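You operate a simulated robot arm through the tools that you are given. There is no shell and no other tool.

Carry out the task below with a simulated robot arm. There is one attempt and no reset: what you move stays moved.

Task
Close the feeder down and clear the jar and both plants off it.
Fine: park the spout; the jar goes in the jar holder once the feeder knob is at shut; the plants go in the grey rack. Set down upright: feed jar.

The check looks at the end state, three seconds after you hand in, the way a careful person would. Anything else that was tipped, shoved, dropped, spilled or broken makes it a failure.

Robot
A 6-joint arm with a two-finger parallel gripper, fixed in place. Base frame: the origin is on the floor under the middle of its stand, x ahead of it, y to its left, z up; the work surface is at about z = 0.8. Units: m, degrees, N and s.
With the tool pointing down near the work surface it reaches from about 0.34 to 0.76 m from the base axis. Its first joint turns from -66.0 to 66.0 degrees. Payload 2.45 kg.
Tool frame: the origin (TCP) lies between the finger pads and is the grasp point; the fingertips stand 0.024 m ahead of it; z points along the fingers, y is the line along which they close. The gripper opens to 0.068 m. The fingers are 0.017 m wide and 0.01 m thick; the gripper's body (0.04 by 0.07 m) begins 0.041 m behind the TCP.
Orientation is told as [roll, pitch, yaw] about the base's x, y, z axes, in that order, counted from this pose: with the fingers straight down and closing along the base's y, the tool's x points along the base's -x, its y along +y and its z along -z.

Tools
- The arm moves only by the tool play_rows. Its argument "steps" is a list of rows, each a list of 2 entries, a list of its own where there are three numbers: the shift along the base's x, y, z in mm, then the turn, a rotation vector about the base's x, y, z in degrees. In form: [[[dx, dy, dz], [wx, wy, wz]], ...]. A call has 1 to 20 rows; each row is the pose to reach, as a shift and turn from the pose commanded when the call began. "claw" is the finger opening in mm, from 0 to 68, set as the call begins (left out, the last holds). Rows are played at 5 a second. More than 0.05 m and 8.6 degrees between two rows, or a gripper value outside its range, and nothing of the call is played. A pose out of reach is approached as far as the arm can. The call stops where the force on the tool passes 60 N (or 10 N more than at its start, if that is more) or the arm is blocked; 0.2 s more then pass. Each finger travels about 0.108 m/s and halts on what it meets, pressing with about 31 N; the grip force reading is that of the motor and also rises with nothing between the fingers. The clock runs only during rows and for 0.2 s after the last one: add rows that repeat a pose to give the fingers time. The reply holds the time, the measured pose of the TCP, the force on the tool along the base axes, the opening and the grip force, in the units named above and with some noise, with the torque about the TCP (base axes, N m) and any sound that the robot's microphone picked up.
- Cameras (640 x 400 px; columns grow to the right, rows downward): "scene" is fixed at [0.1606, 0.4125, 1.4567]; the picture's right is [-0.80, -0.60, 0.00], its down [-0.40, 0.53, -0.75] and it looks along [0.45, -0.60, -0.66] (base axes); focal length 341 px, centre (320, 200). "wrist" rides on the gripper at [0.084, 0.011, -0.075] in the tool frame; the picture's right is [-0.13, 0.99, 0.00], its down [-0.60, -0.08, -0.79] and it looks along [-0.79, -0.10, 0.61] (tool axes); focal length 251 px, centre (320, 200).
- grab_frame(camera): a new picture of that camera. It takes no simulated time.
- pixel_to_xyz(camera, pixels): for up to 12 pixels [column, row] of the newest picture of that camera ("zoom" is the newest enlarged one), the place [x, y, z] in the base frame of the surface seen there, good to about 0.002 m. It takes no simulated time.
- close_up(camera, box): a new picture of the part [left, top, right, bottom] of that camera's present view, enlarged. It takes no simulated time.
- close_job(): hands the job in; it is judged then, once.

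Leave the gripper open and the arm clear of the work at the hand-in unless told otherwise.

The tools are called after "Emit:" as name(argument=value, ...) on one line, values as JSON. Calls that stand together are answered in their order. play_rows: Moves the arm, as the interface text tells. Its arguments: {"type":"object","properties":{"steps":{"type":"array","items":{"type":"array"}},"claw":{"type":"number"}},"required":["steps"]} The other tools are called the same way: grab_frame (camera) takes a picture; pixel_to_xyz (camera, pixels) gives the place of the surface under pixels of a picture; close_up (camera, box) takes an enlarged picture of a part of a camera's view; close_job () hands the job in.

At the start:

```text
clock: 0.0
tcp_pos: [0.4946, 0.0907, 1.2017]
ee_rot: [-0.1, 0.0, 0.0]
wrist_force: [1.0, -0.2, -0.3]
moment: [0.01, 0.02, 0.05]
grip_width: 0.0679
grip_force: 0.0
```

scene: 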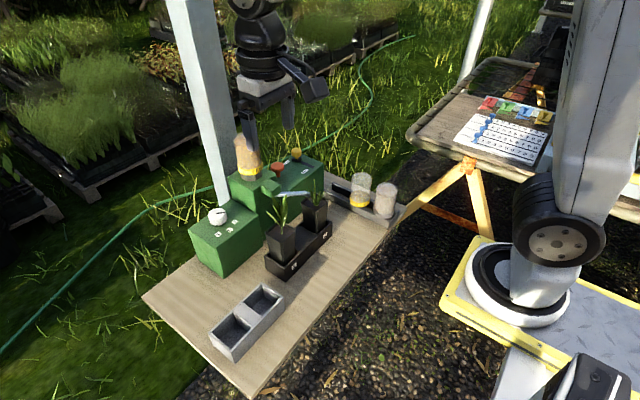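
wrist: 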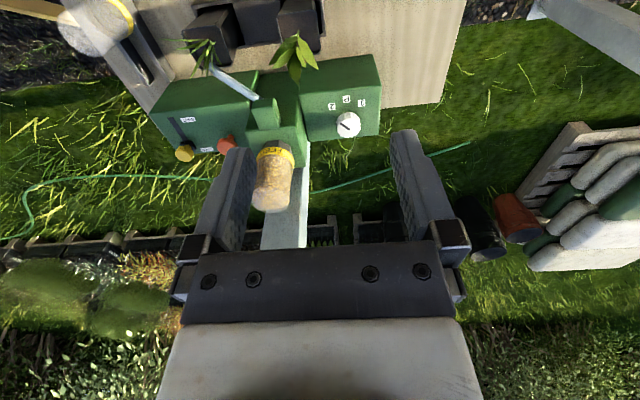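

I see a green feeder with a knob on its left box, a jar standing on it, two plants in a dark tray in front of it, a grey two-cell rack, and a jar holder at the far right with two jars in it. I will take enlarged pictures to look at the details first.

Emit:
close_up(camera="scene", box=[180, 120, 340, 220])

Emit:
close_up(camera="scene", box=[180, 180, 340, 280])

Emit:
close_up(camera="scene", box=[290, 140, 450, 240])

Emit:
close_up(camera="wrist", box=[140, 0, 460, 200])

```text
4.00 times, centred on (260, 170) of scene
```

zoom: 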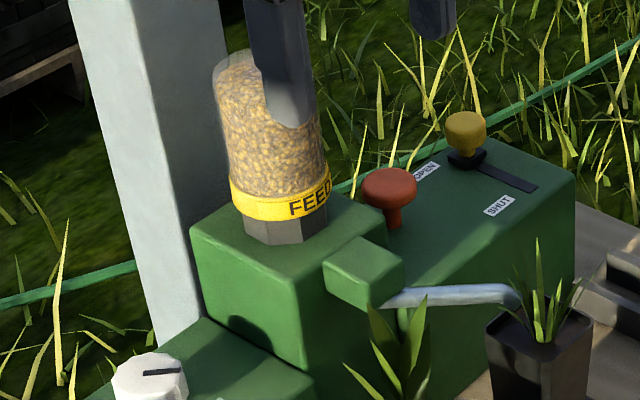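

```text
4.00 times, centred on (260, 230) of scene
```

zoom: 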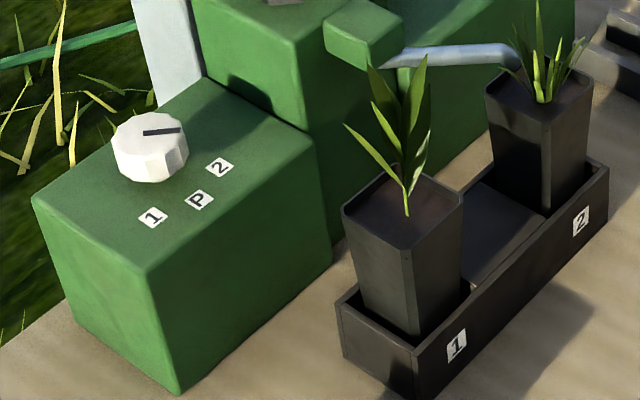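

```text
4.00 times, centred on (370, 190) of scene
```

zoom: 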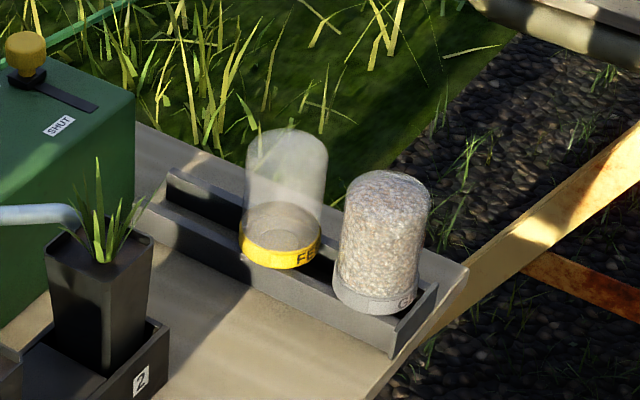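

```text
2.00 times, centred on (300, 100) of wrist
```

zoom: 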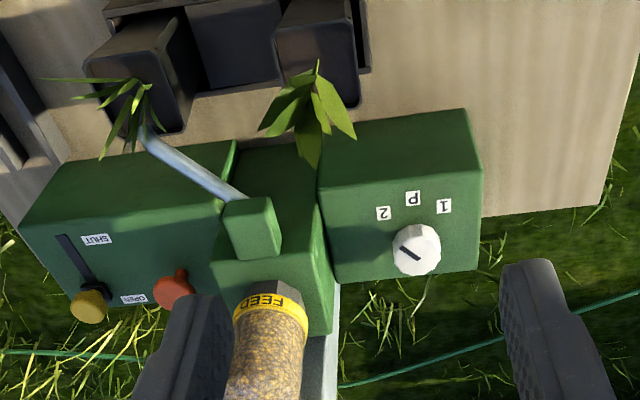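

The feeder has a white spout selector (marks 1, P, 2), a yellow slide knob with OPEN/SHUT marks which now sits at OPEN, and a red button. Next I measure points: the knob (217,216), yellow knob (296,153), red button (277,168), jar (247,150), pots and rack.

Emit:
pixel_to_xyz(camera="scene", pixels=[[217, 212], [296, 150], [300, 162], [313, 166], [277, 164], [243, 140], [248, 176], [282, 228], [316, 200], [304, 194], [280, 192], [305, 171]])

Emit:
pixel_to_xyz(camera="scene", pixels=[[232, 330], [263, 301], [212, 340], [230, 360], [283, 295], [265, 285], [361, 175], [385, 185], [335, 190], [358, 205], [388, 228], [405, 210]])

Emit:
close_up(camera="scene", box=[180, 270, 308, 350])

Emit:
close_up(camera="scene", box=[200, 130, 264, 170])

```text
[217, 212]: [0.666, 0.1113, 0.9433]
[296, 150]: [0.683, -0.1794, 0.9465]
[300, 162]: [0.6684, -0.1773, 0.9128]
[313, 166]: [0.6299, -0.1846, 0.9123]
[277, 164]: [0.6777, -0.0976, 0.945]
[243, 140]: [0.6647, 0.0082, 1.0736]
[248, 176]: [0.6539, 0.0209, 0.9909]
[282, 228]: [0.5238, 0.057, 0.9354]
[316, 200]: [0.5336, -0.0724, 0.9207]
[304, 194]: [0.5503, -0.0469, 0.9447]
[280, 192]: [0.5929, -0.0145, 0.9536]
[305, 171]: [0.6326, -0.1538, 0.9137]
```

```text
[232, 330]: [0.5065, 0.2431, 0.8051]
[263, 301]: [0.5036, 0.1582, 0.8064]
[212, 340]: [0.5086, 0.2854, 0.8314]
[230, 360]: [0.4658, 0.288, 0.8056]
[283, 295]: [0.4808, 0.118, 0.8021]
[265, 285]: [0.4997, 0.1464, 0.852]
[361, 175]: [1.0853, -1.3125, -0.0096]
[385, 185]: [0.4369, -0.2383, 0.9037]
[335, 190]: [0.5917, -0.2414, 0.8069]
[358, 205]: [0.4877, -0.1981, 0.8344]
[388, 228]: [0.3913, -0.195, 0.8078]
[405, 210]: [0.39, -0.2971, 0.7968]
```

```text
5.00 times, centred on (244, 310) of scene
```

zoom: 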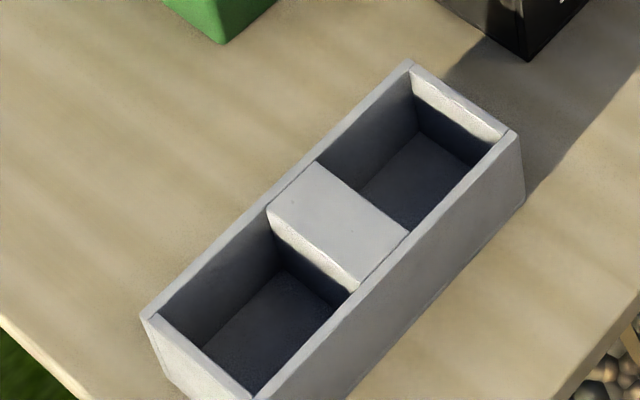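

```text
10.00 times, centred on (232, 150) of scene
```

zoom: 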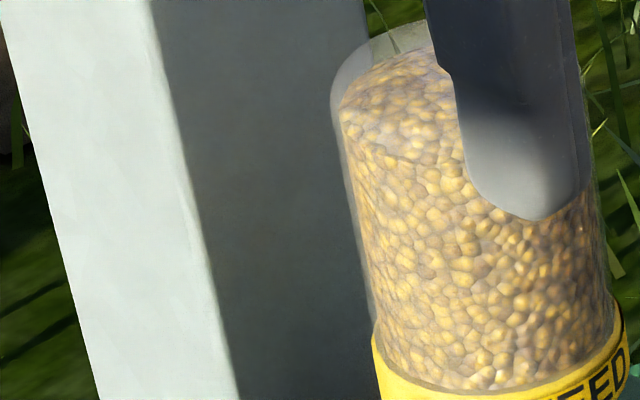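

The gripper hides part of the jar, so I will back the arm up toward the base and to the right (about -90 mm in x, -280 mm in y) at the present height, which is clear of everything, and then look at the holder with the wrist camera.

Emit:
play_rows(steps=[[[-15, -40, 0], [0, 0, 0]], [[-30, -80, 0], [0, 0, 0]], [[-45, -120, 0], [0, 0, 0]], [[-60, -160, 0], [0, 0, 0]], [[-75, -200, 0], [0, 0, 0]], [[-85, -240, 0], [0, 0, 0]], [[-90, -280, 0], [0, 0, 0]], [[-90, -280, 0], [0, 0, 0]]], claw=68)

```text
clock: 1.8
tcp_pos: [0.4039, -0.193, 1.2011]
ee_rot: [0.0, -0.1, 0.0]
wrist_force: [-0.6, 1.1, -0.4]
moment: [0.0, -0.01, 0.02]
grip_width: 0.068
grip_force: 0.1
```

The arm is at (0.404, -0.193, 1.201). Now I take both pictures again.

Emit:
grab_frame(camera="wrist")

Emit:
grab_frame(camera="scene")

```text
taken
```

wrist: 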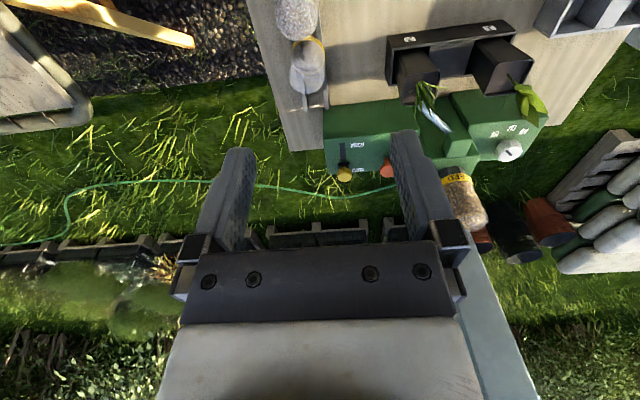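

```text
taken
```

scene: 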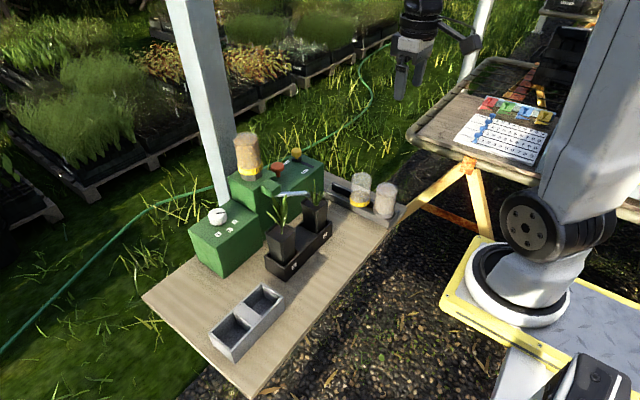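

Now the jar and holder are unobstructed in the scene picture: jar around (247,155), holder around (365,195). I take enlargements of both.

Emit:
close_up(camera="scene", box=[190, 120, 318, 200])

Emit:
close_up(camera="scene", box=[310, 160, 422, 230])

Emit:
close_up(camera="wrist", box=[240, 0, 400, 100])

Emit:
close_up(camera="wrist", box=[310, 80, 550, 230])

```text
5.00 times, centred on (254, 160) of scene
```

zoom: 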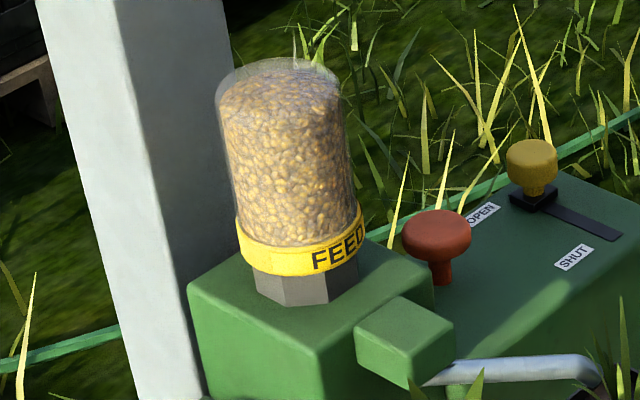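

```text
5.71 times, centred on (366, 195) of scene
```

zoom: 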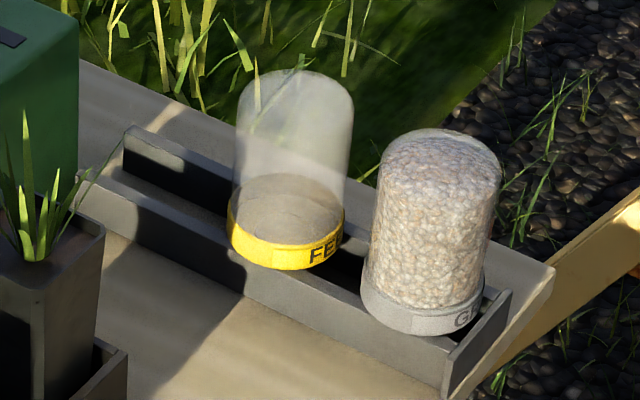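

```text
4.00 times, centred on (320, 50) of wrist
```

zoom: 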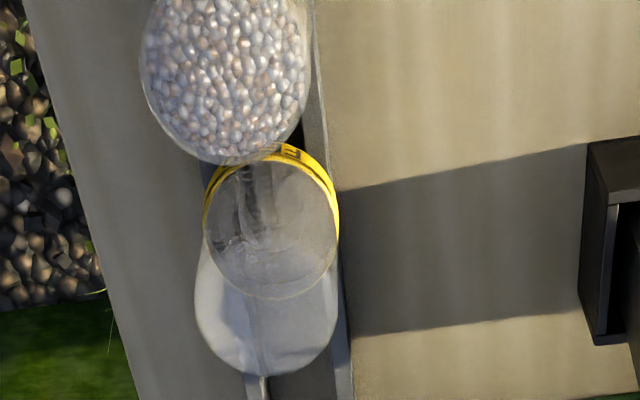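

```text
2.67 times, centred on (430, 155) of wrist
```

zoom: 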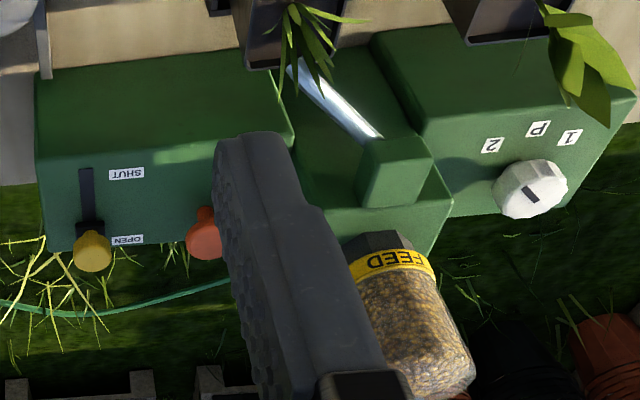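

Let me measure the feed jar on the feeder, using a fresh enlargement of it.

Emit:
close_up(camera="scene", box=[190, 120, 318, 200])

Emit:
pixel_to_xyz(camera="zoom", pixels=[[280, 66], [225, 150], [285, 150], [345, 150], [240, 255], [300, 265], [358, 235], [300, 290], [270, 280], [200, 300], [320, 340], [430, 270]])

Emit:
pixel_to_xyz(camera="zoom", pixels=[[530, 150], [532, 178], [525, 195], [560, 210], [615, 238], [440, 220], [435, 275], [482, 213], [572, 258], [400, 320], [450, 370], [590, 365]])

```text
5.00 times, centred on (254, 160) of scene
```

zoom: 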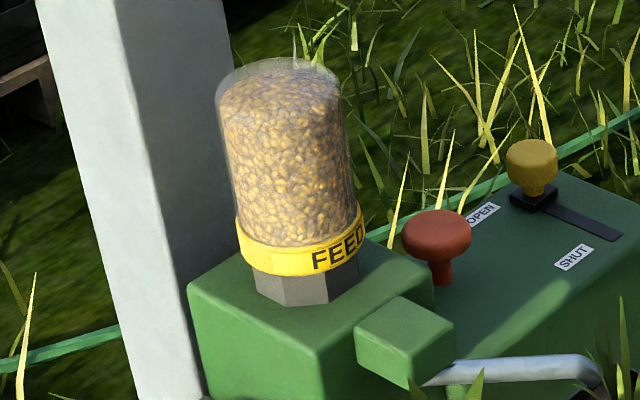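

```text
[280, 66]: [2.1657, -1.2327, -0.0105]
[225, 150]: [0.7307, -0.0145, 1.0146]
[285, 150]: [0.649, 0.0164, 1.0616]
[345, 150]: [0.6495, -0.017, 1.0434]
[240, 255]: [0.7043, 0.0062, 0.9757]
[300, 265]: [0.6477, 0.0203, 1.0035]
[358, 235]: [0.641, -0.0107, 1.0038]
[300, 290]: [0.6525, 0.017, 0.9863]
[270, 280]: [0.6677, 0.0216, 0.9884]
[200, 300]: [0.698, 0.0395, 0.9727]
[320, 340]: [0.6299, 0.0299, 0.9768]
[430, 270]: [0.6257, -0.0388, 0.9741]
```

```text
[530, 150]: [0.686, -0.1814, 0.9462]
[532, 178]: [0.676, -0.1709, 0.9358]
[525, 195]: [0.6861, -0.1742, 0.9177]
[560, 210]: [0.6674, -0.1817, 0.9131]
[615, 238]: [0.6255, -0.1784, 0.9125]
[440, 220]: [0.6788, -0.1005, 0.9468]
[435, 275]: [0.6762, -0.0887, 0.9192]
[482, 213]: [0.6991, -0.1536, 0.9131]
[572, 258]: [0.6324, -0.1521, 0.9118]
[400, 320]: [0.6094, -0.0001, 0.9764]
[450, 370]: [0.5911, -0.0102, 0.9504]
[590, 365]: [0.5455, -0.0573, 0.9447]
```

Hopper top is at z≈0.976 and the jar on it is around (0.667, 0.0). Now I measure the post behind the jar and the holder.

Emit:
pixel_to_xyz(camera="zoom", pixels=[[185, 100], [185, 300], [90, 100], [120, 300], [205, 200], [260, 100], [270, 200], [330, 200], [310, 110], [250, 262], [345, 255], [320, 250]])

Emit:
close_up(camera="scene", box=[310, 160, 422, 230])

Emit:
pixel_to_xyz(camera="zoom", pixels=[[140, 135], [190, 168], [120, 185], [200, 235], [170, 200], [290, 262], [335, 255], [430, 330], [390, 315], [430, 140], [385, 230], [500, 300]])

Emit:
pixel_to_xyz(camera="zoom", pixels=[[450, 355], [510, 295], [540, 270], [160, 215], [230, 250], [300, 310], [440, 390], [130, 170], [210, 175], [165, 190], [295, 75], [260, 180]])

```text
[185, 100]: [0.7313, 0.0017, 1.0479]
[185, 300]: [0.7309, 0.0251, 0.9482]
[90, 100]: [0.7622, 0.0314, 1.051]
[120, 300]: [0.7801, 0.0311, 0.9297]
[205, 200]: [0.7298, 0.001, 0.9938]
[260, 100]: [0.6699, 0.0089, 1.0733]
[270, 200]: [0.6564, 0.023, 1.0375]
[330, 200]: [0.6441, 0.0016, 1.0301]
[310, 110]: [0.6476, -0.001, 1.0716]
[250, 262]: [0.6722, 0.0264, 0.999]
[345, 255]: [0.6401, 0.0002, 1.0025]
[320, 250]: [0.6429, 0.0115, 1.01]
```

```text
5.71 times, centred on (366, 195) of scene
```

zoom: 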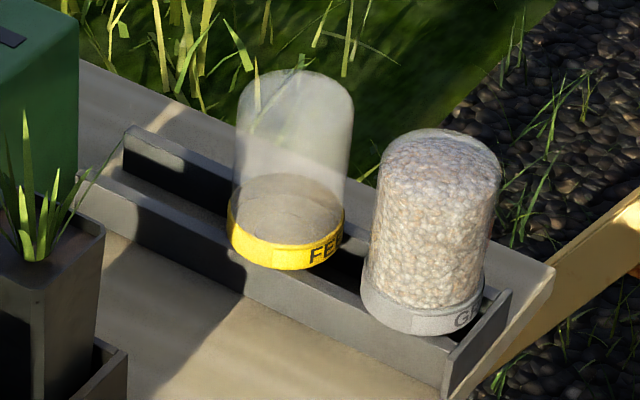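

```text
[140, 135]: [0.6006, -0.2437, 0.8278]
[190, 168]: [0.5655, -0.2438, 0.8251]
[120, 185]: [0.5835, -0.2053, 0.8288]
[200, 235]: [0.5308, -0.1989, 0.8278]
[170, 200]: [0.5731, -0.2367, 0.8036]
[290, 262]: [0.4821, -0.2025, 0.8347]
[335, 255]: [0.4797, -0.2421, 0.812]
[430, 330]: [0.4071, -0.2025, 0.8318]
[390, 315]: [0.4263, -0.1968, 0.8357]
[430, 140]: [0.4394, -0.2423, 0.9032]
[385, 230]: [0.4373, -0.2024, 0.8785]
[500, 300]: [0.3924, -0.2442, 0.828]
```

```text
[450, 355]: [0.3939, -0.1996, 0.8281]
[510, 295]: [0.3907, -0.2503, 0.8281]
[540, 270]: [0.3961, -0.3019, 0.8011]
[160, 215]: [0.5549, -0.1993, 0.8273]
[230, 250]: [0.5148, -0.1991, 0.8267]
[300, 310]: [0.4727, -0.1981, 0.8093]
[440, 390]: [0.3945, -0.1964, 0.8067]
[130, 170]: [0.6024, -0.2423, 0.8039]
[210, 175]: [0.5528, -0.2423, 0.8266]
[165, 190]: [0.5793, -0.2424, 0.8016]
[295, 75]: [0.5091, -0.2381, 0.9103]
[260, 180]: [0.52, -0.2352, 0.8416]
```

The holder's rails have tops at z≈0.828 (y≈-0.20 and -0.245), with free space around x≈0.575. Next I measure the selector, its labels and the plants using an enlargement.

Emit:
close_up(camera="scene", box=[184, 190, 264, 240])

Emit:
pixel_to_xyz(camera="zoom", pixels=[[265, 205], [230, 190], [305, 195], [265, 175], [265, 230], [244, 376], [337, 342], [377, 275], [300, 192], [245, 195], [180, 300], [400, 330]])

Emit:
close_up(camera="scene", box=[256, 180, 352, 240])

```text
8.00 times, centred on (224, 215) of scene
```

zoom: 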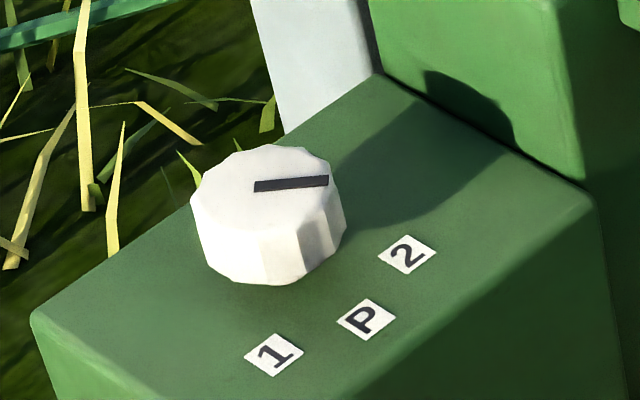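

```text
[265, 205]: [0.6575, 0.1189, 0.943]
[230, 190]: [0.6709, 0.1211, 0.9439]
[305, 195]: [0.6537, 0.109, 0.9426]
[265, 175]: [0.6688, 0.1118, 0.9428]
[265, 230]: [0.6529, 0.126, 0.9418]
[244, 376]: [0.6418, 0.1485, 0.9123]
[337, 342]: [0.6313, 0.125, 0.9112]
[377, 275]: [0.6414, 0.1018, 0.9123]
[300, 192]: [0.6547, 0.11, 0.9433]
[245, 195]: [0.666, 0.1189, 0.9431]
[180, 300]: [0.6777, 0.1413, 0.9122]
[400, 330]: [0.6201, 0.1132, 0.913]
```

```text
6.67 times, centred on (304, 210) of scene
```

zoom: 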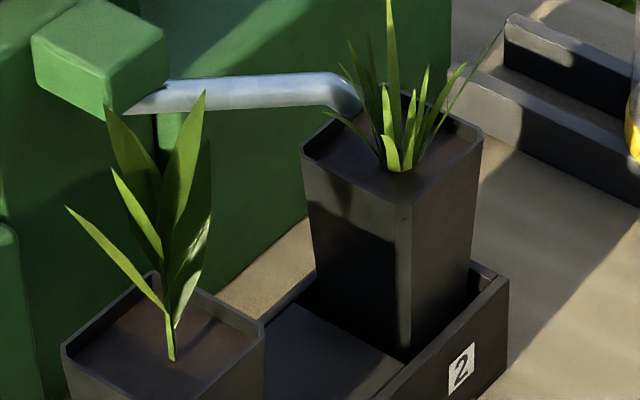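

The selector's pointer is at 2 (knob centre about (0.664, 0.115)), and P lies straight toward the robot, about 48° clockwise seen from above. The feed must be shut first: the yellow slide knob is at about (0.686, -0.181), top z 0.946, and its slot runs toward the robot to SHUT at x≈0.63. I move above it at z≈1.06 with the fingers open and check with the wrist camera.

Emit:
play_rows(steps=[[[40, 2, -20], [0, 0, 0]], [[80, 4, -40], [0, 0, 0]], [[120, 6, -60], [0, 0, 0]], [[160, 8, -80], [0, 0, 0]], [[200, 10, -100], [0, 0, 0]], [[240, 12, -120], [0, 0, 0]], [[281, 12, -141], [0, 0, 0]], [[281, 12, -141], [0, 0, 0]]], claw=68)

Emit:
grab_frame(camera="wrist")

Emit:
close_up(camera="scene", box=[230, 100, 358, 180])

```text
clock: 3.6
tcp_pos: [0.6878, -0.1772, 1.0644]
ee_rot: [-0.1, 0.0, 0.0]
wrist_force: [-0.3, -0.1, 0.2]
moment: [-0.03, 0.01, 0.01]
grip_width: 0.0678
grip_force: 0.0
```

```text
taken
```

wrist: 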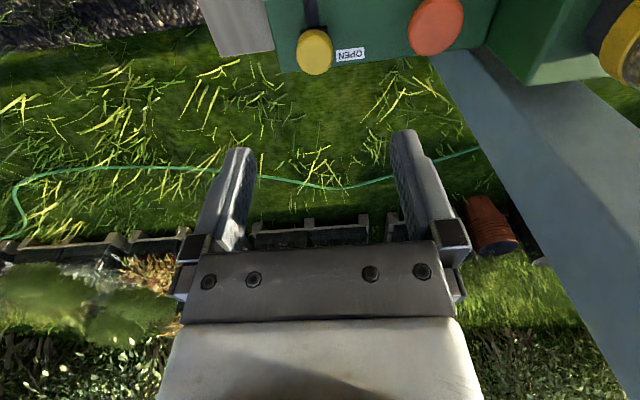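

```text
5.00 times, centred on (294, 140) of scene
```

zoom: 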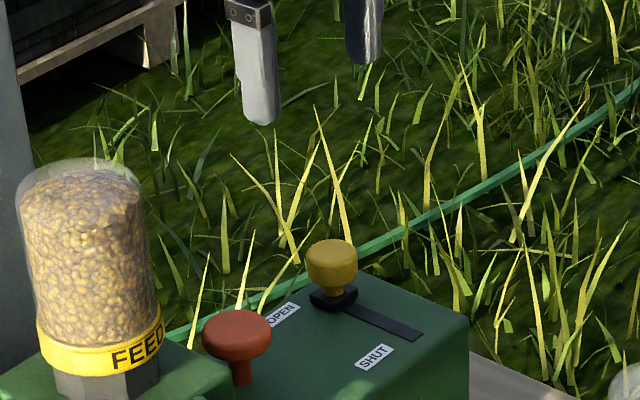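

The yellow knob appears at (314,52) in the wrist picture. I measure it there.

Emit:
pixel_to_xyz(camera="wrist", pixels=[[314, 50], [300, 50], [329, 52], [314, 68], [314, 32], [350, 55], [312, 20], [437, 20], [437, 50], [465, 15], [540, 75], [455, 60]])

Emit:
pixel_to_xyz(camera="zoom", pixels=[[331, 250], [331, 242], [309, 262], [356, 262], [332, 290], [330, 302], [315, 295], [410, 335], [372, 357], [283, 314], [460, 320], [380, 275]])

```text
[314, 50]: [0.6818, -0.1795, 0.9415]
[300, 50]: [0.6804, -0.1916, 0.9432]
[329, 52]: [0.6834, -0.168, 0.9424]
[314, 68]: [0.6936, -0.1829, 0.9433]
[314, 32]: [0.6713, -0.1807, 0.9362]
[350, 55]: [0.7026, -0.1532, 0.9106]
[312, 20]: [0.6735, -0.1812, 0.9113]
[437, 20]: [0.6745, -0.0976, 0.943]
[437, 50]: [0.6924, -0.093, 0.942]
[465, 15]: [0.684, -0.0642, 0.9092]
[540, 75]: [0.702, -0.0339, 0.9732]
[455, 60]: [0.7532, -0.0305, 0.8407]
```

```text
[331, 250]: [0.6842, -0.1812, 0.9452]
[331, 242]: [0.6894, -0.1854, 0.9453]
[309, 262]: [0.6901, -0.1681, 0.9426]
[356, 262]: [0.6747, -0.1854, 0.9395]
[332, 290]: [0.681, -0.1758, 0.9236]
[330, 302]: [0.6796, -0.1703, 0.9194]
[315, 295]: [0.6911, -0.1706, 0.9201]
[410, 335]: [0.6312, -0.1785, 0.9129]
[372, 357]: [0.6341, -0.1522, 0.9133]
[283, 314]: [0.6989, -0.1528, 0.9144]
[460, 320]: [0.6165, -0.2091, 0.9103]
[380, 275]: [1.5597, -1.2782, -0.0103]
```

The knob head centre is (0.684, -0.180), top 0.945, radius about 12 mm. I go down around it so that the fingertips end at about z 0.924 (TCP z≈0.948), with the fingers still open.

Emit:
play_rows(steps=[[[-1, -1, -40], [0, 0, 0]], [[-2, -3, -80], [0, 0, 0]], [[-2, -3, -100], [0, 0, 0]], [[-2, -3, -114], [0, 0, 0]], [[-2, -3, -114], [0, 0, 0]]], claw=68)

Emit:
close_up(camera="scene", box=[230, 100, 358, 180])

Emit:
grab_frame(camera="wrist")

```text
clock: 4.8
tcp_pos: [0.6861, -0.1789, 0.9452]
ee_rot: [0.1, 0.0, 0.1]
wrist_force: [-0.3, -0.3, -0.3]
moment: [0.02, 0.04, 0.0]
grip_width: 0.068
grip_force: 0.0
```

```text
5.00 times, centred on (294, 140) of scene
```

zoom: 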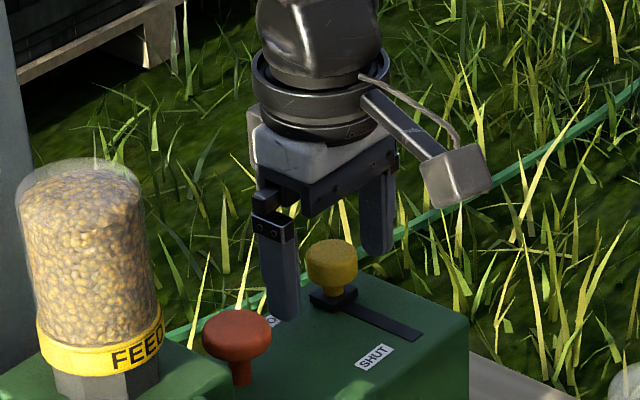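

```text
taken
```

wrist: 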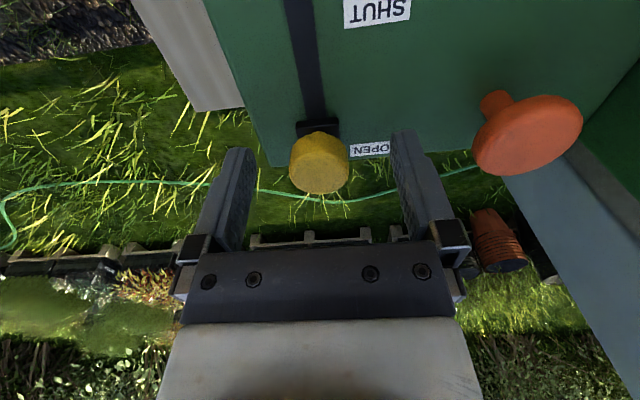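

The knob sits between the open fingers (centre column about 319). I close on it without moving.

Emit:
play_rows(steps=[[[0, 0, 0], [0, 0, 0]], [[0, 0, 0], [0, 0, 0]], [[0, 0, 0], [0, 0, 0]]], claw=10)

```text
clock: 5.6
tcp_pos: [0.6859, -0.1802, 0.9462]
ee_rot: [0.0, 0.0, -0.1]
wrist_force: [0.0, -4.0, -2.8]
moment: [0.21, -0.26, -0.03]
grip_width: 0.0276
grip_force: 42.3
```

The fingers hold the knob at 27.6 mm opening. Now I draw it toward the robot (-x) in small steps, 40 mm first.

Emit:
play_rows(steps=[[[-5, 0, 0], [0, 0, 0]], [[-10, 0, 0], [0, 0, 0]], [[-15, 0, 0], [0, 0, 0]], [[-20, 0, 0], [0, 0, 0]], [[-25, 0, 0], [0, 0, 0]], [[-30, 0, 0], [0, 0, 0]], [[-35, 0, 0], [0, 0, 0]], [[-40, 0, 0], [0, 0, 0]]], claw=10)

Emit:
close_up(camera="scene", box=[230, 100, 358, 180])

```text
clock: 7.4
tcp_pos: [0.6428, -0.1804, 0.9451]
ee_rot: [0.1, 0.2, 0.0]
wrist_force: [1.3, -3.9, -21.6]
moment: [-0.29, 0.22, 0.02]
grip_width: 0.0273
grip_force: 42.4
```

```text
5.00 times, centred on (294, 140) of scene
```

zoom: 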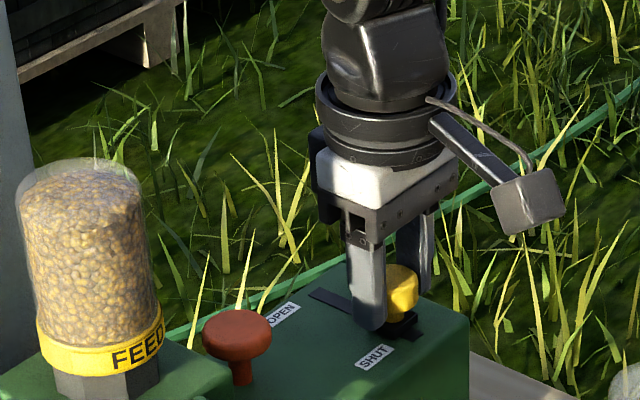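

The slide moved along to x≈0.643 with the knob. I go on in 3 mm steps, looking for the end stop near SHUT.

Emit:
play_rows(steps=[[[-3, 0, 0], [0, 0, 0]], [[-6, 0, 0], [0, 0, 0]], [[-9, 0, 0], [0, 0, 0]], [[-9, 0, 0], [0, 0, 0]]], claw=10)

Emit:
close_up(camera="scene", box=[262, 130, 342, 180])

```text
clock: 8.4
tcp_pos: [0.6372, -0.1799, 0.9481]
ee_rot: [0.0, -0.6, -0.1]
wrist_force: [27.1, -4.8, -17.4]
moment: [0.18, -0.18, 0.04]
grip_width: 0.0274
grip_force: 42.3
```

```text
8.00 times, centred on (302, 155) of scene
```

zoom: 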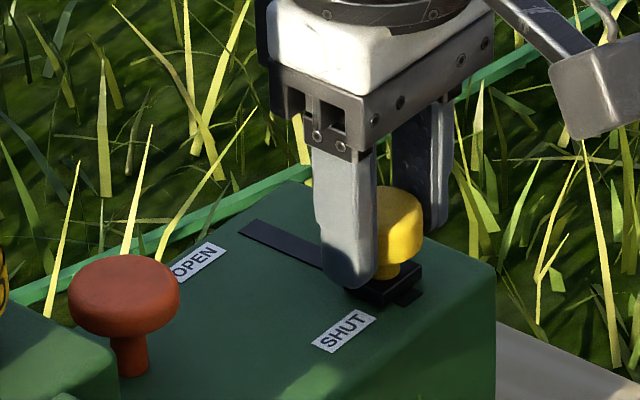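

The force rose to 27 N with the slide at x≈0.637, which looks like the end stop. I test with 3 mm more.

Emit:
play_rows(steps=[[[-1.5, 0, 0], [0, 0, 0]], [[-3, 0, 0], [0, 0, 0]], [[-3, 0, 0], [0, 0, 0]]], claw=10)

```text
clock: 9.2
tcp_pos: [0.6351, -0.1804, 0.9494]
ee_rot: [-0.2, -0.7, 0.1]
wrist_force: [32.6, 1.2, -5.0]
moment: [0.11, -0.45, -0.01]
grip_width: 0.0273
grip_force: 41.8
```

The stop holds (33 N), so the slide is at its end. I open the fingers without moving and then look.

Emit:
play_rows(steps=[[[0, 0, 0], [0, 0, 0]], [[0, 0, 0], [0, 0, 0]], [[0, 0, 0], [0, 0, 0]]], claw=68)

Emit:
close_up(camera="scene", box=[262, 130, 342, 180])

Emit:
grab_frame(camera="wrist")

```text
clock: 10.0
tcp_pos: [0.6307, -0.1795, 0.9475]
ee_rot: [0.0, 0.0, 0.0]
wrist_force: [-0.2, 1.0, 0.3]
moment: [-0.05, 0.01, 0.01]
grip_width: 0.0678
grip_force: 0.0
```

```text
8.00 times, centred on (302, 155) of scene
```

zoom: 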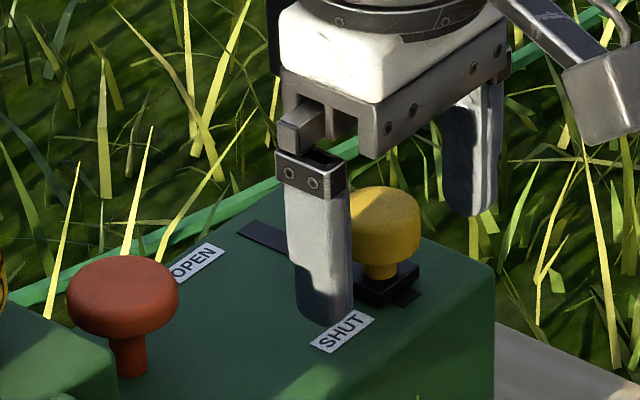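

```text
taken
```

wrist: 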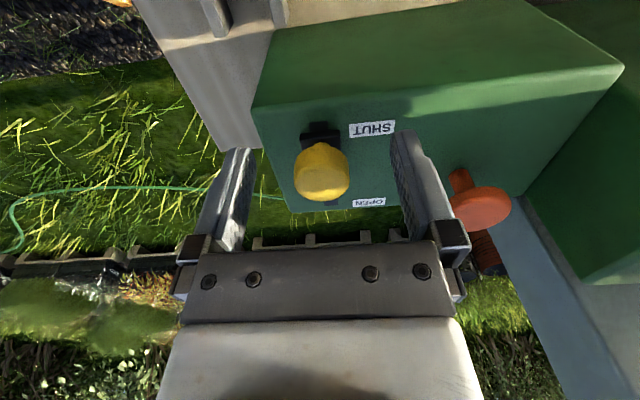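

The yellow knob now stands beside SHUT. I lift straight up to z≈1.16 (above the jar top of about 1.075) and then travel over to the selector at (0.664, 0.115).

Emit:
play_rows(steps=[[[0, 0, 45], [0, 0, 0]], [[0, 0, 90], [0, 0, 0]], [[0, 0, 135], [0, 0, 0]], [[0, 0, 180], [0, 0, 0]], [[0, 0, 213], [0, 0, 0]], [[0, 45, 213], [0, 0, 0]], [[0, 90, 213], [0, 0, 0]], [[0, 135, 213], [0, 0, 0]], [[0, 180, 213], [0, 0, 0]], [[0, 225, 213], [0, 0, 0]], [[10, 270, 213], [0, 0, 0]], [[33, 295, 213], [0, 0, 0]], [[33, 295, 213], [0, 0, 0]]], claw=68)

Emit:
grab_frame(camera="wrist")

Emit:
grab_frame(camera="scene")

```text
clock: 12.8
tcp_pos: [0.6653, 0.116, 1.1569]
ee_rot: [-0.1, 0.1, 0.0]
wrist_force: [-0.5, -0.4, 0.5]
moment: [0.02, 0.01, 0.01]
grip_width: 0.0683
grip_force: 0.0
```

```text
taken
```

wrist: 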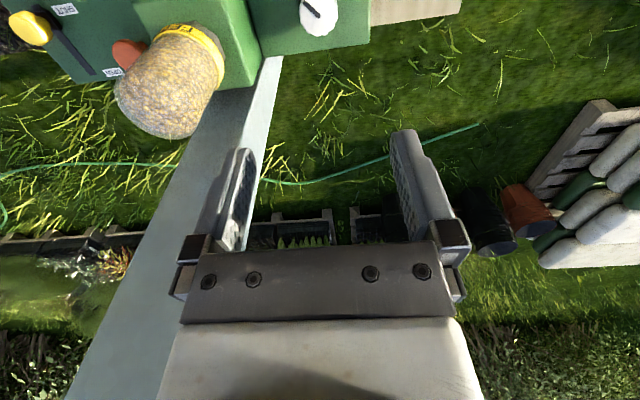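

```text
taken
```

scene: 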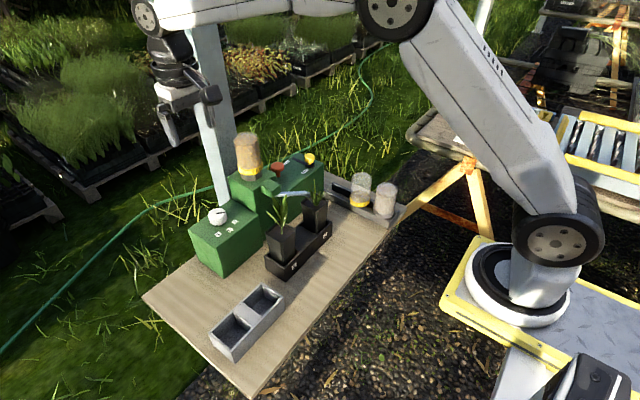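

The spout is still toward plant 2 and the jar is undisturbed. The selector appears at (319,12) in the wrist picture; I measure it.

Emit:
pixel_to_xyz(camera="wrist", pixels=[[305, 12], [335, 12], [320, 30], [318, 10], [312, 10], [30, 28], [215, 60], [165, 80]])

Emit:
close_up(camera="scene", box=[184, 190, 264, 240])

Emit:
pixel_to_xyz(camera="zoom", pixels=[[258, 186], [325, 182], [195, 180], [340, 190], [265, 148], [270, 225], [206, 160], [330, 160], [273, 355], [366, 319], [406, 254], [320, 215]])

```text
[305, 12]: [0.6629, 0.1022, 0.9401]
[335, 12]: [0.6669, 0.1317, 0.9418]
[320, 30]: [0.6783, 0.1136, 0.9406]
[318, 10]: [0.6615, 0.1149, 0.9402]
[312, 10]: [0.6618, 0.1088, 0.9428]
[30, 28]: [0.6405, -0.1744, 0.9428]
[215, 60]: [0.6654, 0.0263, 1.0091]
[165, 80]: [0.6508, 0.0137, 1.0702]
```

```text
8.00 times, centred on (224, 215) of scene
```

zoom: 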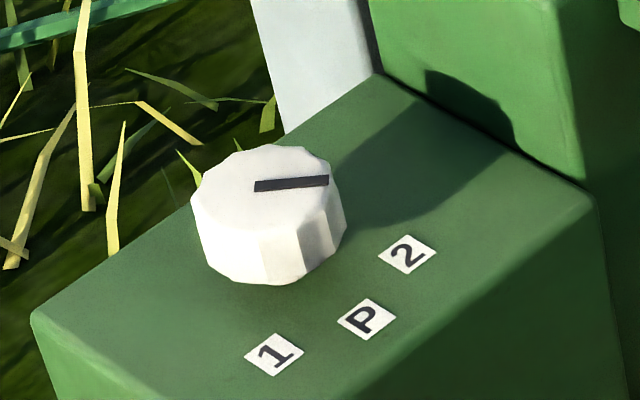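

```text
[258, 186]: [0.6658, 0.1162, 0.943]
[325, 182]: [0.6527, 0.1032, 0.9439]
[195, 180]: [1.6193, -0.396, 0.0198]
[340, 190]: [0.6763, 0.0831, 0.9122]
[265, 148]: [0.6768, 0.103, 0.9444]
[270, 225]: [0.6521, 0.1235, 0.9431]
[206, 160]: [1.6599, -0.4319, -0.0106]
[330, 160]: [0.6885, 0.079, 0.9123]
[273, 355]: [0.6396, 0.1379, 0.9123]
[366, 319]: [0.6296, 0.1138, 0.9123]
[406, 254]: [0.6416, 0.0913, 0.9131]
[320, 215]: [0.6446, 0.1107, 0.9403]
```

The selector centre is (0.664, 0.114), top 0.943; labels put 2 and P about 45° apart. I descend straight down to TCP z≈0.943 with the fingers open.

Emit:
play_rows(steps=[[[0, 0, -45], [0, 0, 0]], [[0, 0, -90], [0, 0, 0]], [[0, 0, -135], [0, 0, 0]], [[0, -1, -175], [0, 0, 0]], [[0, -1, -200], [0, 0, 0]], [[0, -1, -217], [0, 0, 0]], [[0, -1, -217], [0, 0, 0]]], claw=68)

Emit:
grab_frame(camera="wrist")

Emit:
close_up(camera="scene", box=[160, 140, 288, 220])

```text
clock: 14.4
tcp_pos: [0.6637, 0.113, 0.945]
ee_rot: [0.0, 0.0, 0.0]
wrist_force: [0.7, -0.9, 0.4]
moment: [0.0, -0.04, -0.01]
grip_width: 0.0678
grip_force: 0.0
```

```text
taken
```

wrist: 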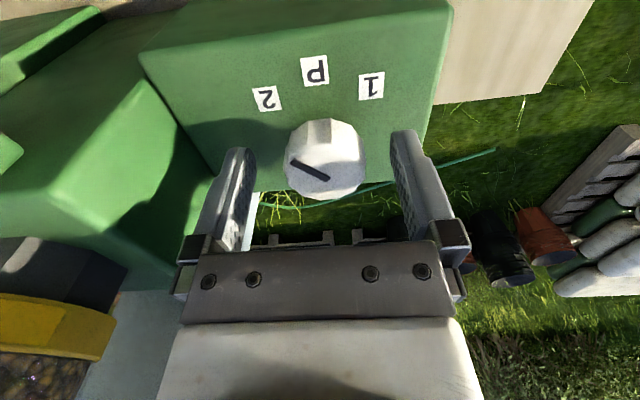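

```text
5.00 times, centred on (224, 180) of scene
```

zoom: 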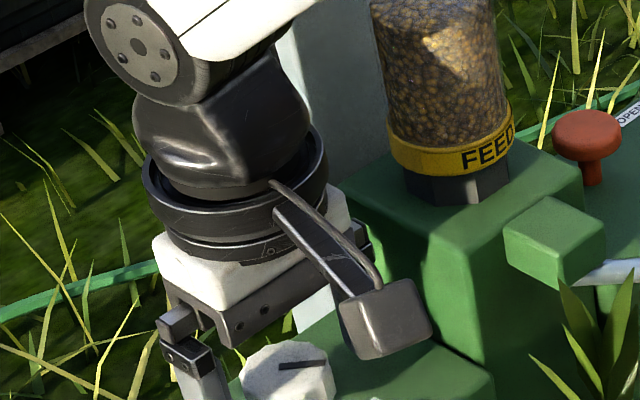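

The knob is between the fingers. Turning clockwise (seen from above) will move the camera arm away from the jar. I close on the knob.

Emit:
play_rows(steps=[[[0, 0, 0], [0, 0, 0]], [[0, 0, 0], [0, 0, 0]], [[0, 0, 0], [0, 0, 0]]], claw=20)

```text
clock: 15.2
tcp_pos: [0.6638, 0.1136, 0.9439]
ee_rot: [0.1, -0.1, 0.0]
wrist_force: [1.1, 20.4, -6.6]
moment: [0.04, -0.56, 0.04]
grip_width: 0.038
grip_force: 44.8
```

The grip is at 38 mm, with 20 N sideways toward +y, so I ease 1 mm in +y and then turn -22° in small steps, watching the response.

Emit:
play_rows(steps=[[[0, 1, 0], [0, 0, 0]], [[0, 1, 0], [0, 0, -4]], [[0, 1, 0], [0, 0, -8]], [[0, 1, 0], [0, 0, -12]], [[0, 1, 0], [0, 0, -16]], [[0, 1, 0], [0, 0, -20]], [[0, 1, 0], [0, 0, -22]]], claw=20)

Emit:
grab_frame(camera="wrist")

Emit:
close_up(camera="scene", box=[190, 160, 350, 260])

```text
clock: 16.8
tcp_pos: [0.6634, 0.115, 0.9455]
ee_rot: [0.0, -0.1, -22.1]
wrist_force: [-12.6, 6.9, 21.1]
moment: [0.65, 0.88, -0.03]
grip_width: 0.0377
grip_force: 45.3
```

```text
taken
```

wrist: 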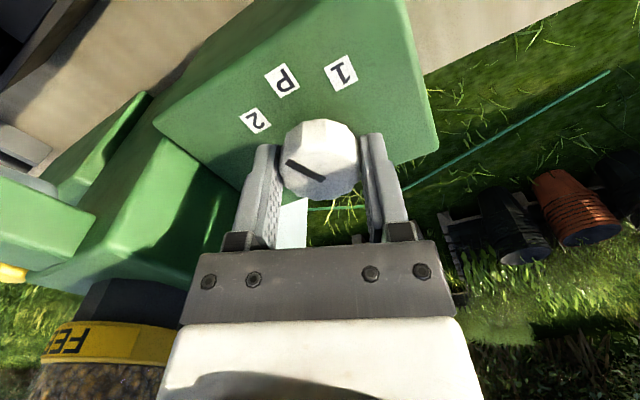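

```text
4.00 times, centred on (270, 210) of scene
```

zoom: 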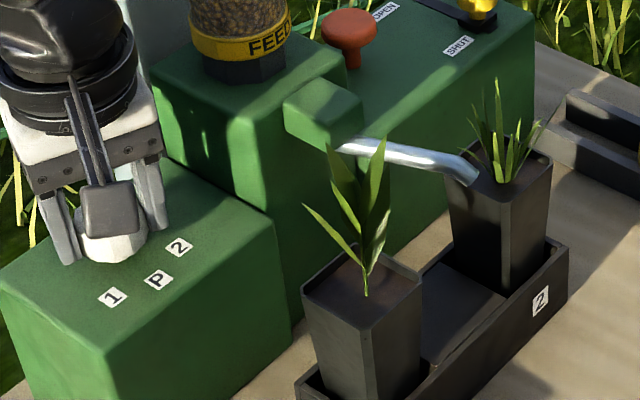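

The knob turns with the gripper and the spout swings with it. I turn another 23° to reach P.

Emit:
play_rows(steps=[[[0, 0, 0], [0, 0, -4]], [[0, 0, 0], [0, 0, -8]], [[0, 0, 0], [0, 0, -12]], [[0, 0, 0], [0, 0, -16]], [[0, 0, 0], [0, 0, -20]], [[0, 0, 0], [0, 0, -23]], [[0, 0, 0], [0, 0, -23]]], claw=20)

Emit:
grab_frame(camera="wrist")

Emit:
close_up(camera="scene", box=[190, 160, 350, 260])

```text
clock: 18.4
tcp_pos: [0.6645, 0.1145, 0.9448]
ee_rot: [0.2, 0.0, -45.1]
wrist_force: [-14.7, 11.7, 29.2]
moment: [-0.35, 0.27, -0.01]
grip_width: 0.038
grip_force: 44.8
```

```text
taken
```

wrist: 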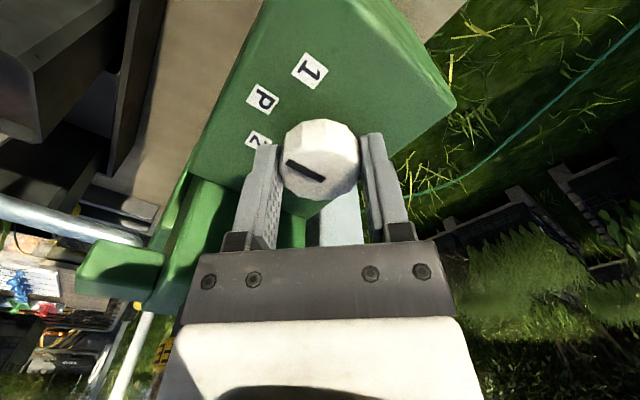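

```text
4.00 times, centred on (270, 210) of scene
```

zoom: 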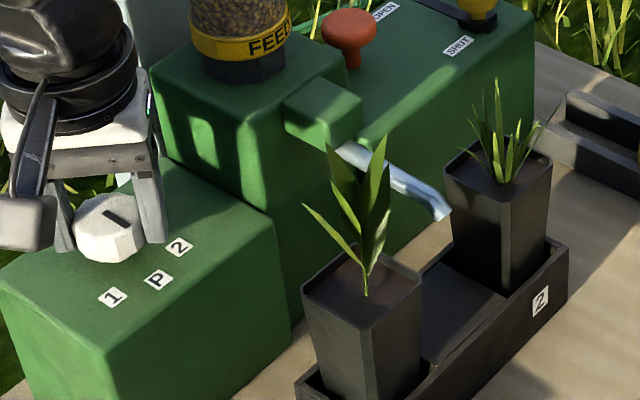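

The spout now points out between the pots and the pointer seems to face P. I open the fingers in place and then look more closely before leaving.

Emit:
play_rows(steps=[[[0, 0, 0], [0, 0, 0]], [[0, 0, 0], [0, 0, 0]], [[0, 0, 0], [0, 0, 0]]], claw=68)

Emit:
close_up(camera="scene", box=[184, 190, 264, 240])

Emit:
pixel_to_xyz(camera="zoom", pixels=[[273, 355], [366, 319], [406, 254]])

```text
clock: 19.2
tcp_pos: [0.6653, 0.1142, 0.9424]
ee_rot: [0.0, 0.0, -45.0]
wrist_force: [-0.1, -0.3, -0.7]
moment: [0.01, 0.05, 0.01]
grip_width: 0.0684
grip_force: 0.0
```

```text
8.00 times, centred on (224, 215) of scene
```

zoom: 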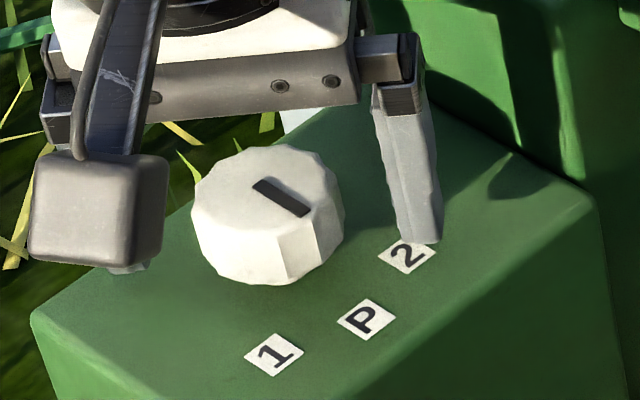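

```text
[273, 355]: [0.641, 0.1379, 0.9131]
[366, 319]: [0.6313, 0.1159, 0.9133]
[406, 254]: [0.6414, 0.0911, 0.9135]
```

I check the pointer's direction by measuring its two ends, at about (262,185) and (300,212).

Emit:
pixel_to_xyz(camera="zoom", pixels=[[260, 184], [303, 213], [265, 187], [298, 209]])

Emit:
close_up(camera="scene", box=[254, 170, 334, 220])

Emit:
pixel_to_xyz(camera="zoom", pixels=[[230, 180], [290, 205], [340, 235], [375, 260], [110, 90], [200, 120], [180, 170], [60, 140]])

```text
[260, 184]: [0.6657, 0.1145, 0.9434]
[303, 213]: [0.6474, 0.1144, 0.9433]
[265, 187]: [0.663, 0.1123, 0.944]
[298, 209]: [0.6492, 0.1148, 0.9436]
```

```text
8.00 times, centred on (294, 195) of scene
```

zoom: 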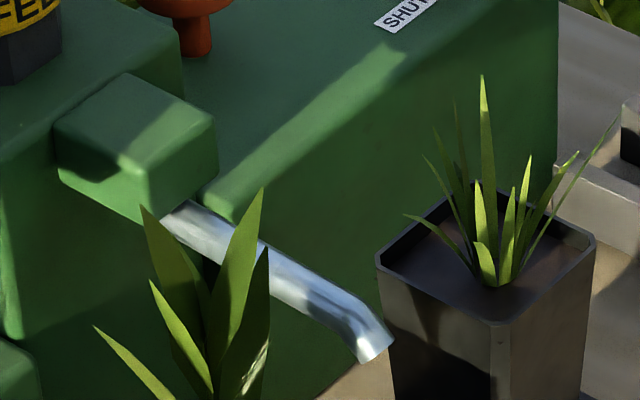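

```text
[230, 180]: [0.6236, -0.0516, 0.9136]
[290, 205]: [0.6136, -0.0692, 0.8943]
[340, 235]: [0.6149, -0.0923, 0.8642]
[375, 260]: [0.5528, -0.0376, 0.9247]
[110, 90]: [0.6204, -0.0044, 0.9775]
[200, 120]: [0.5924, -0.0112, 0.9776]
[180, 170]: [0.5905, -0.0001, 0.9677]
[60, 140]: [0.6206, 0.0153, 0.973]
```

The pointer runs straight along -x (both ends y≈0.1145), that is at P. I lift straight up clear of the knob to z≈1.16, and turn the wrist back by 45°.

Emit:
play_rows(steps=[[[0, 0, 45], [0, 0, 0]], [[0, 0, 90], [0, 0, 0]], [[0, 0, 135], [0, 0, 0]], [[0, 0, 180], [0, 0, 0]], [[0, 0, 217], [0, 0, 0]], [[-40, 0, 217], [0, 0, 8]], [[-80, 0, 217], [0, 0, 16]], [[-120, 0, 217], [0, 0, 24]], [[-150, 0, 217], [0, 0, 32]], [[-150, 0, 217], [0, 0, 40]], [[-150, 0, 217], [0, 0, 45]], [[-150, -50, 217], [0, 0, 45]], [[-150, -100, 217], [0, 0, 45]], [[-150, -115, 217], [0, 0, 45]], [[-150, -115, 217], [0, 0, 45]]], claw=68)

Emit:
grab_frame(camera="wrist")

Emit:
grab_frame(camera="scene")

```text
clock: 22.4
tcp_pos: [0.5128, -0.0018, 1.1598]
ee_rot: [0.0, -0.1, 0.0]
wrist_force: [0.4, -0.4, 0.3]
moment: [0.01, -0.01, 0.01]
grip_width: 0.068
grip_force: 0.0
```

```text
taken
```

wrist: 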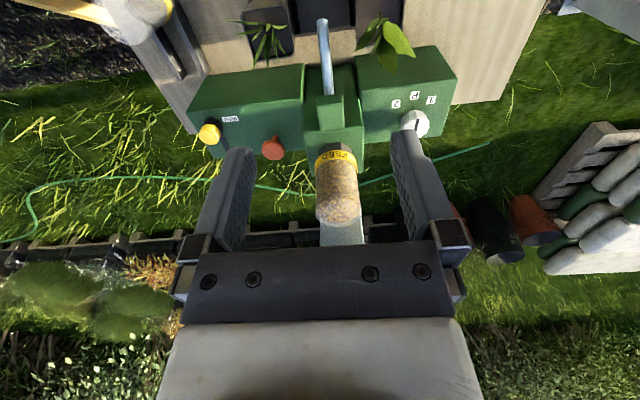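

```text
taken
```

scene: 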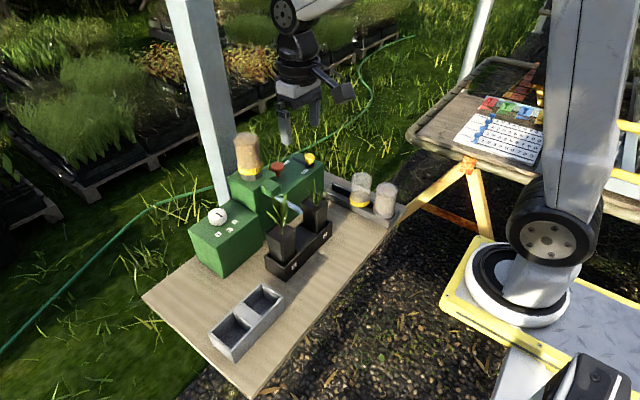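

Jar and knobs look right: the spout points straight out. I enlarge the wrist view of the jar to measure its width and centre.

Emit:
close_up(camera="wrist", box=[260, 100, 420, 200])

Emit:
pixel_to_xyz(camera="zoom", pixels=[[230, 240], [395, 240], [310, 240], [235, 300], [400, 300], [225, 225], [392, 205], [310, 225], [300, 430], [320, 180], [270, 180], [370, 180]])

Emit:
close_up(camera="wrist", box=[200, 0, 456, 160])

```text
4.00 times, centred on (340, 150) of wrist
```

zoom: 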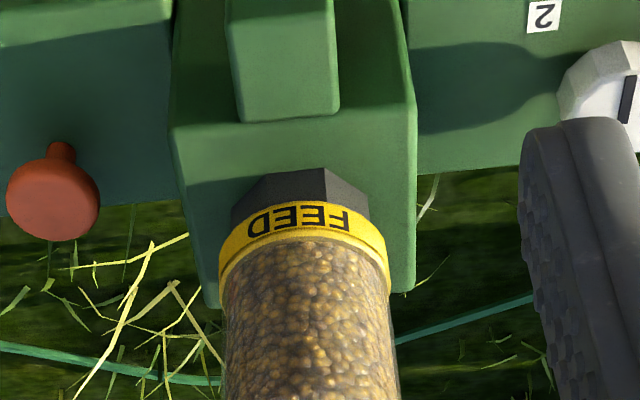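

```text
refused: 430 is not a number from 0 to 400
```

```text
2.50 times, centred on (328, 80) of wrist
```

zoom: 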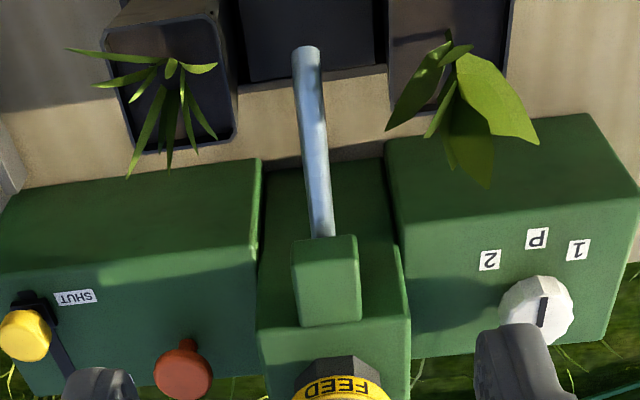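

One pixel row was out of range; I repeat the jar measurement with a fresh enlargement.

Emit:
close_up(camera="wrist", box=[260, 130, 420, 230])

Emit:
pixel_to_xyz(camera="zoom", pixels=[[310, 110], [225, 135], [388, 130], [230, 240], [395, 240], [310, 240], [240, 320], [390, 320], [310, 330], [310, 375], [270, 70], [350, 65]])

```text
4.00 times, centred on (340, 180) of wrist
```

zoom: 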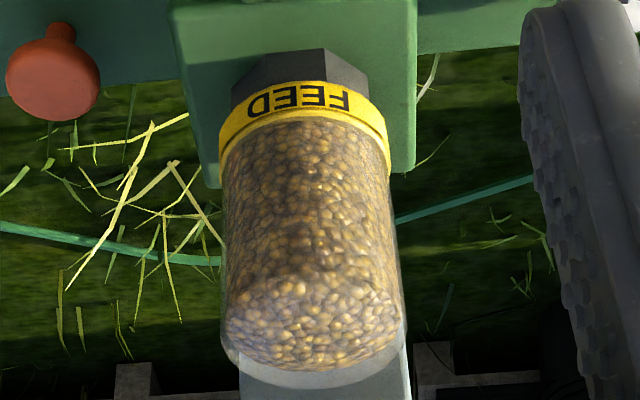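

```text
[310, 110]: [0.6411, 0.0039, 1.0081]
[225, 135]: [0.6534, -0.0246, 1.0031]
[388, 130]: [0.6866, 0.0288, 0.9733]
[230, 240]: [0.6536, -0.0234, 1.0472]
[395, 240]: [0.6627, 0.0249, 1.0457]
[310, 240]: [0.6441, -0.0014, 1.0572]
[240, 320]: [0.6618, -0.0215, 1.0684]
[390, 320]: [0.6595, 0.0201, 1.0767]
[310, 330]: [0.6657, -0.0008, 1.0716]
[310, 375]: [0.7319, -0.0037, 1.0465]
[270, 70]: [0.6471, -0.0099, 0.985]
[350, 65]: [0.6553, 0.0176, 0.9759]
```

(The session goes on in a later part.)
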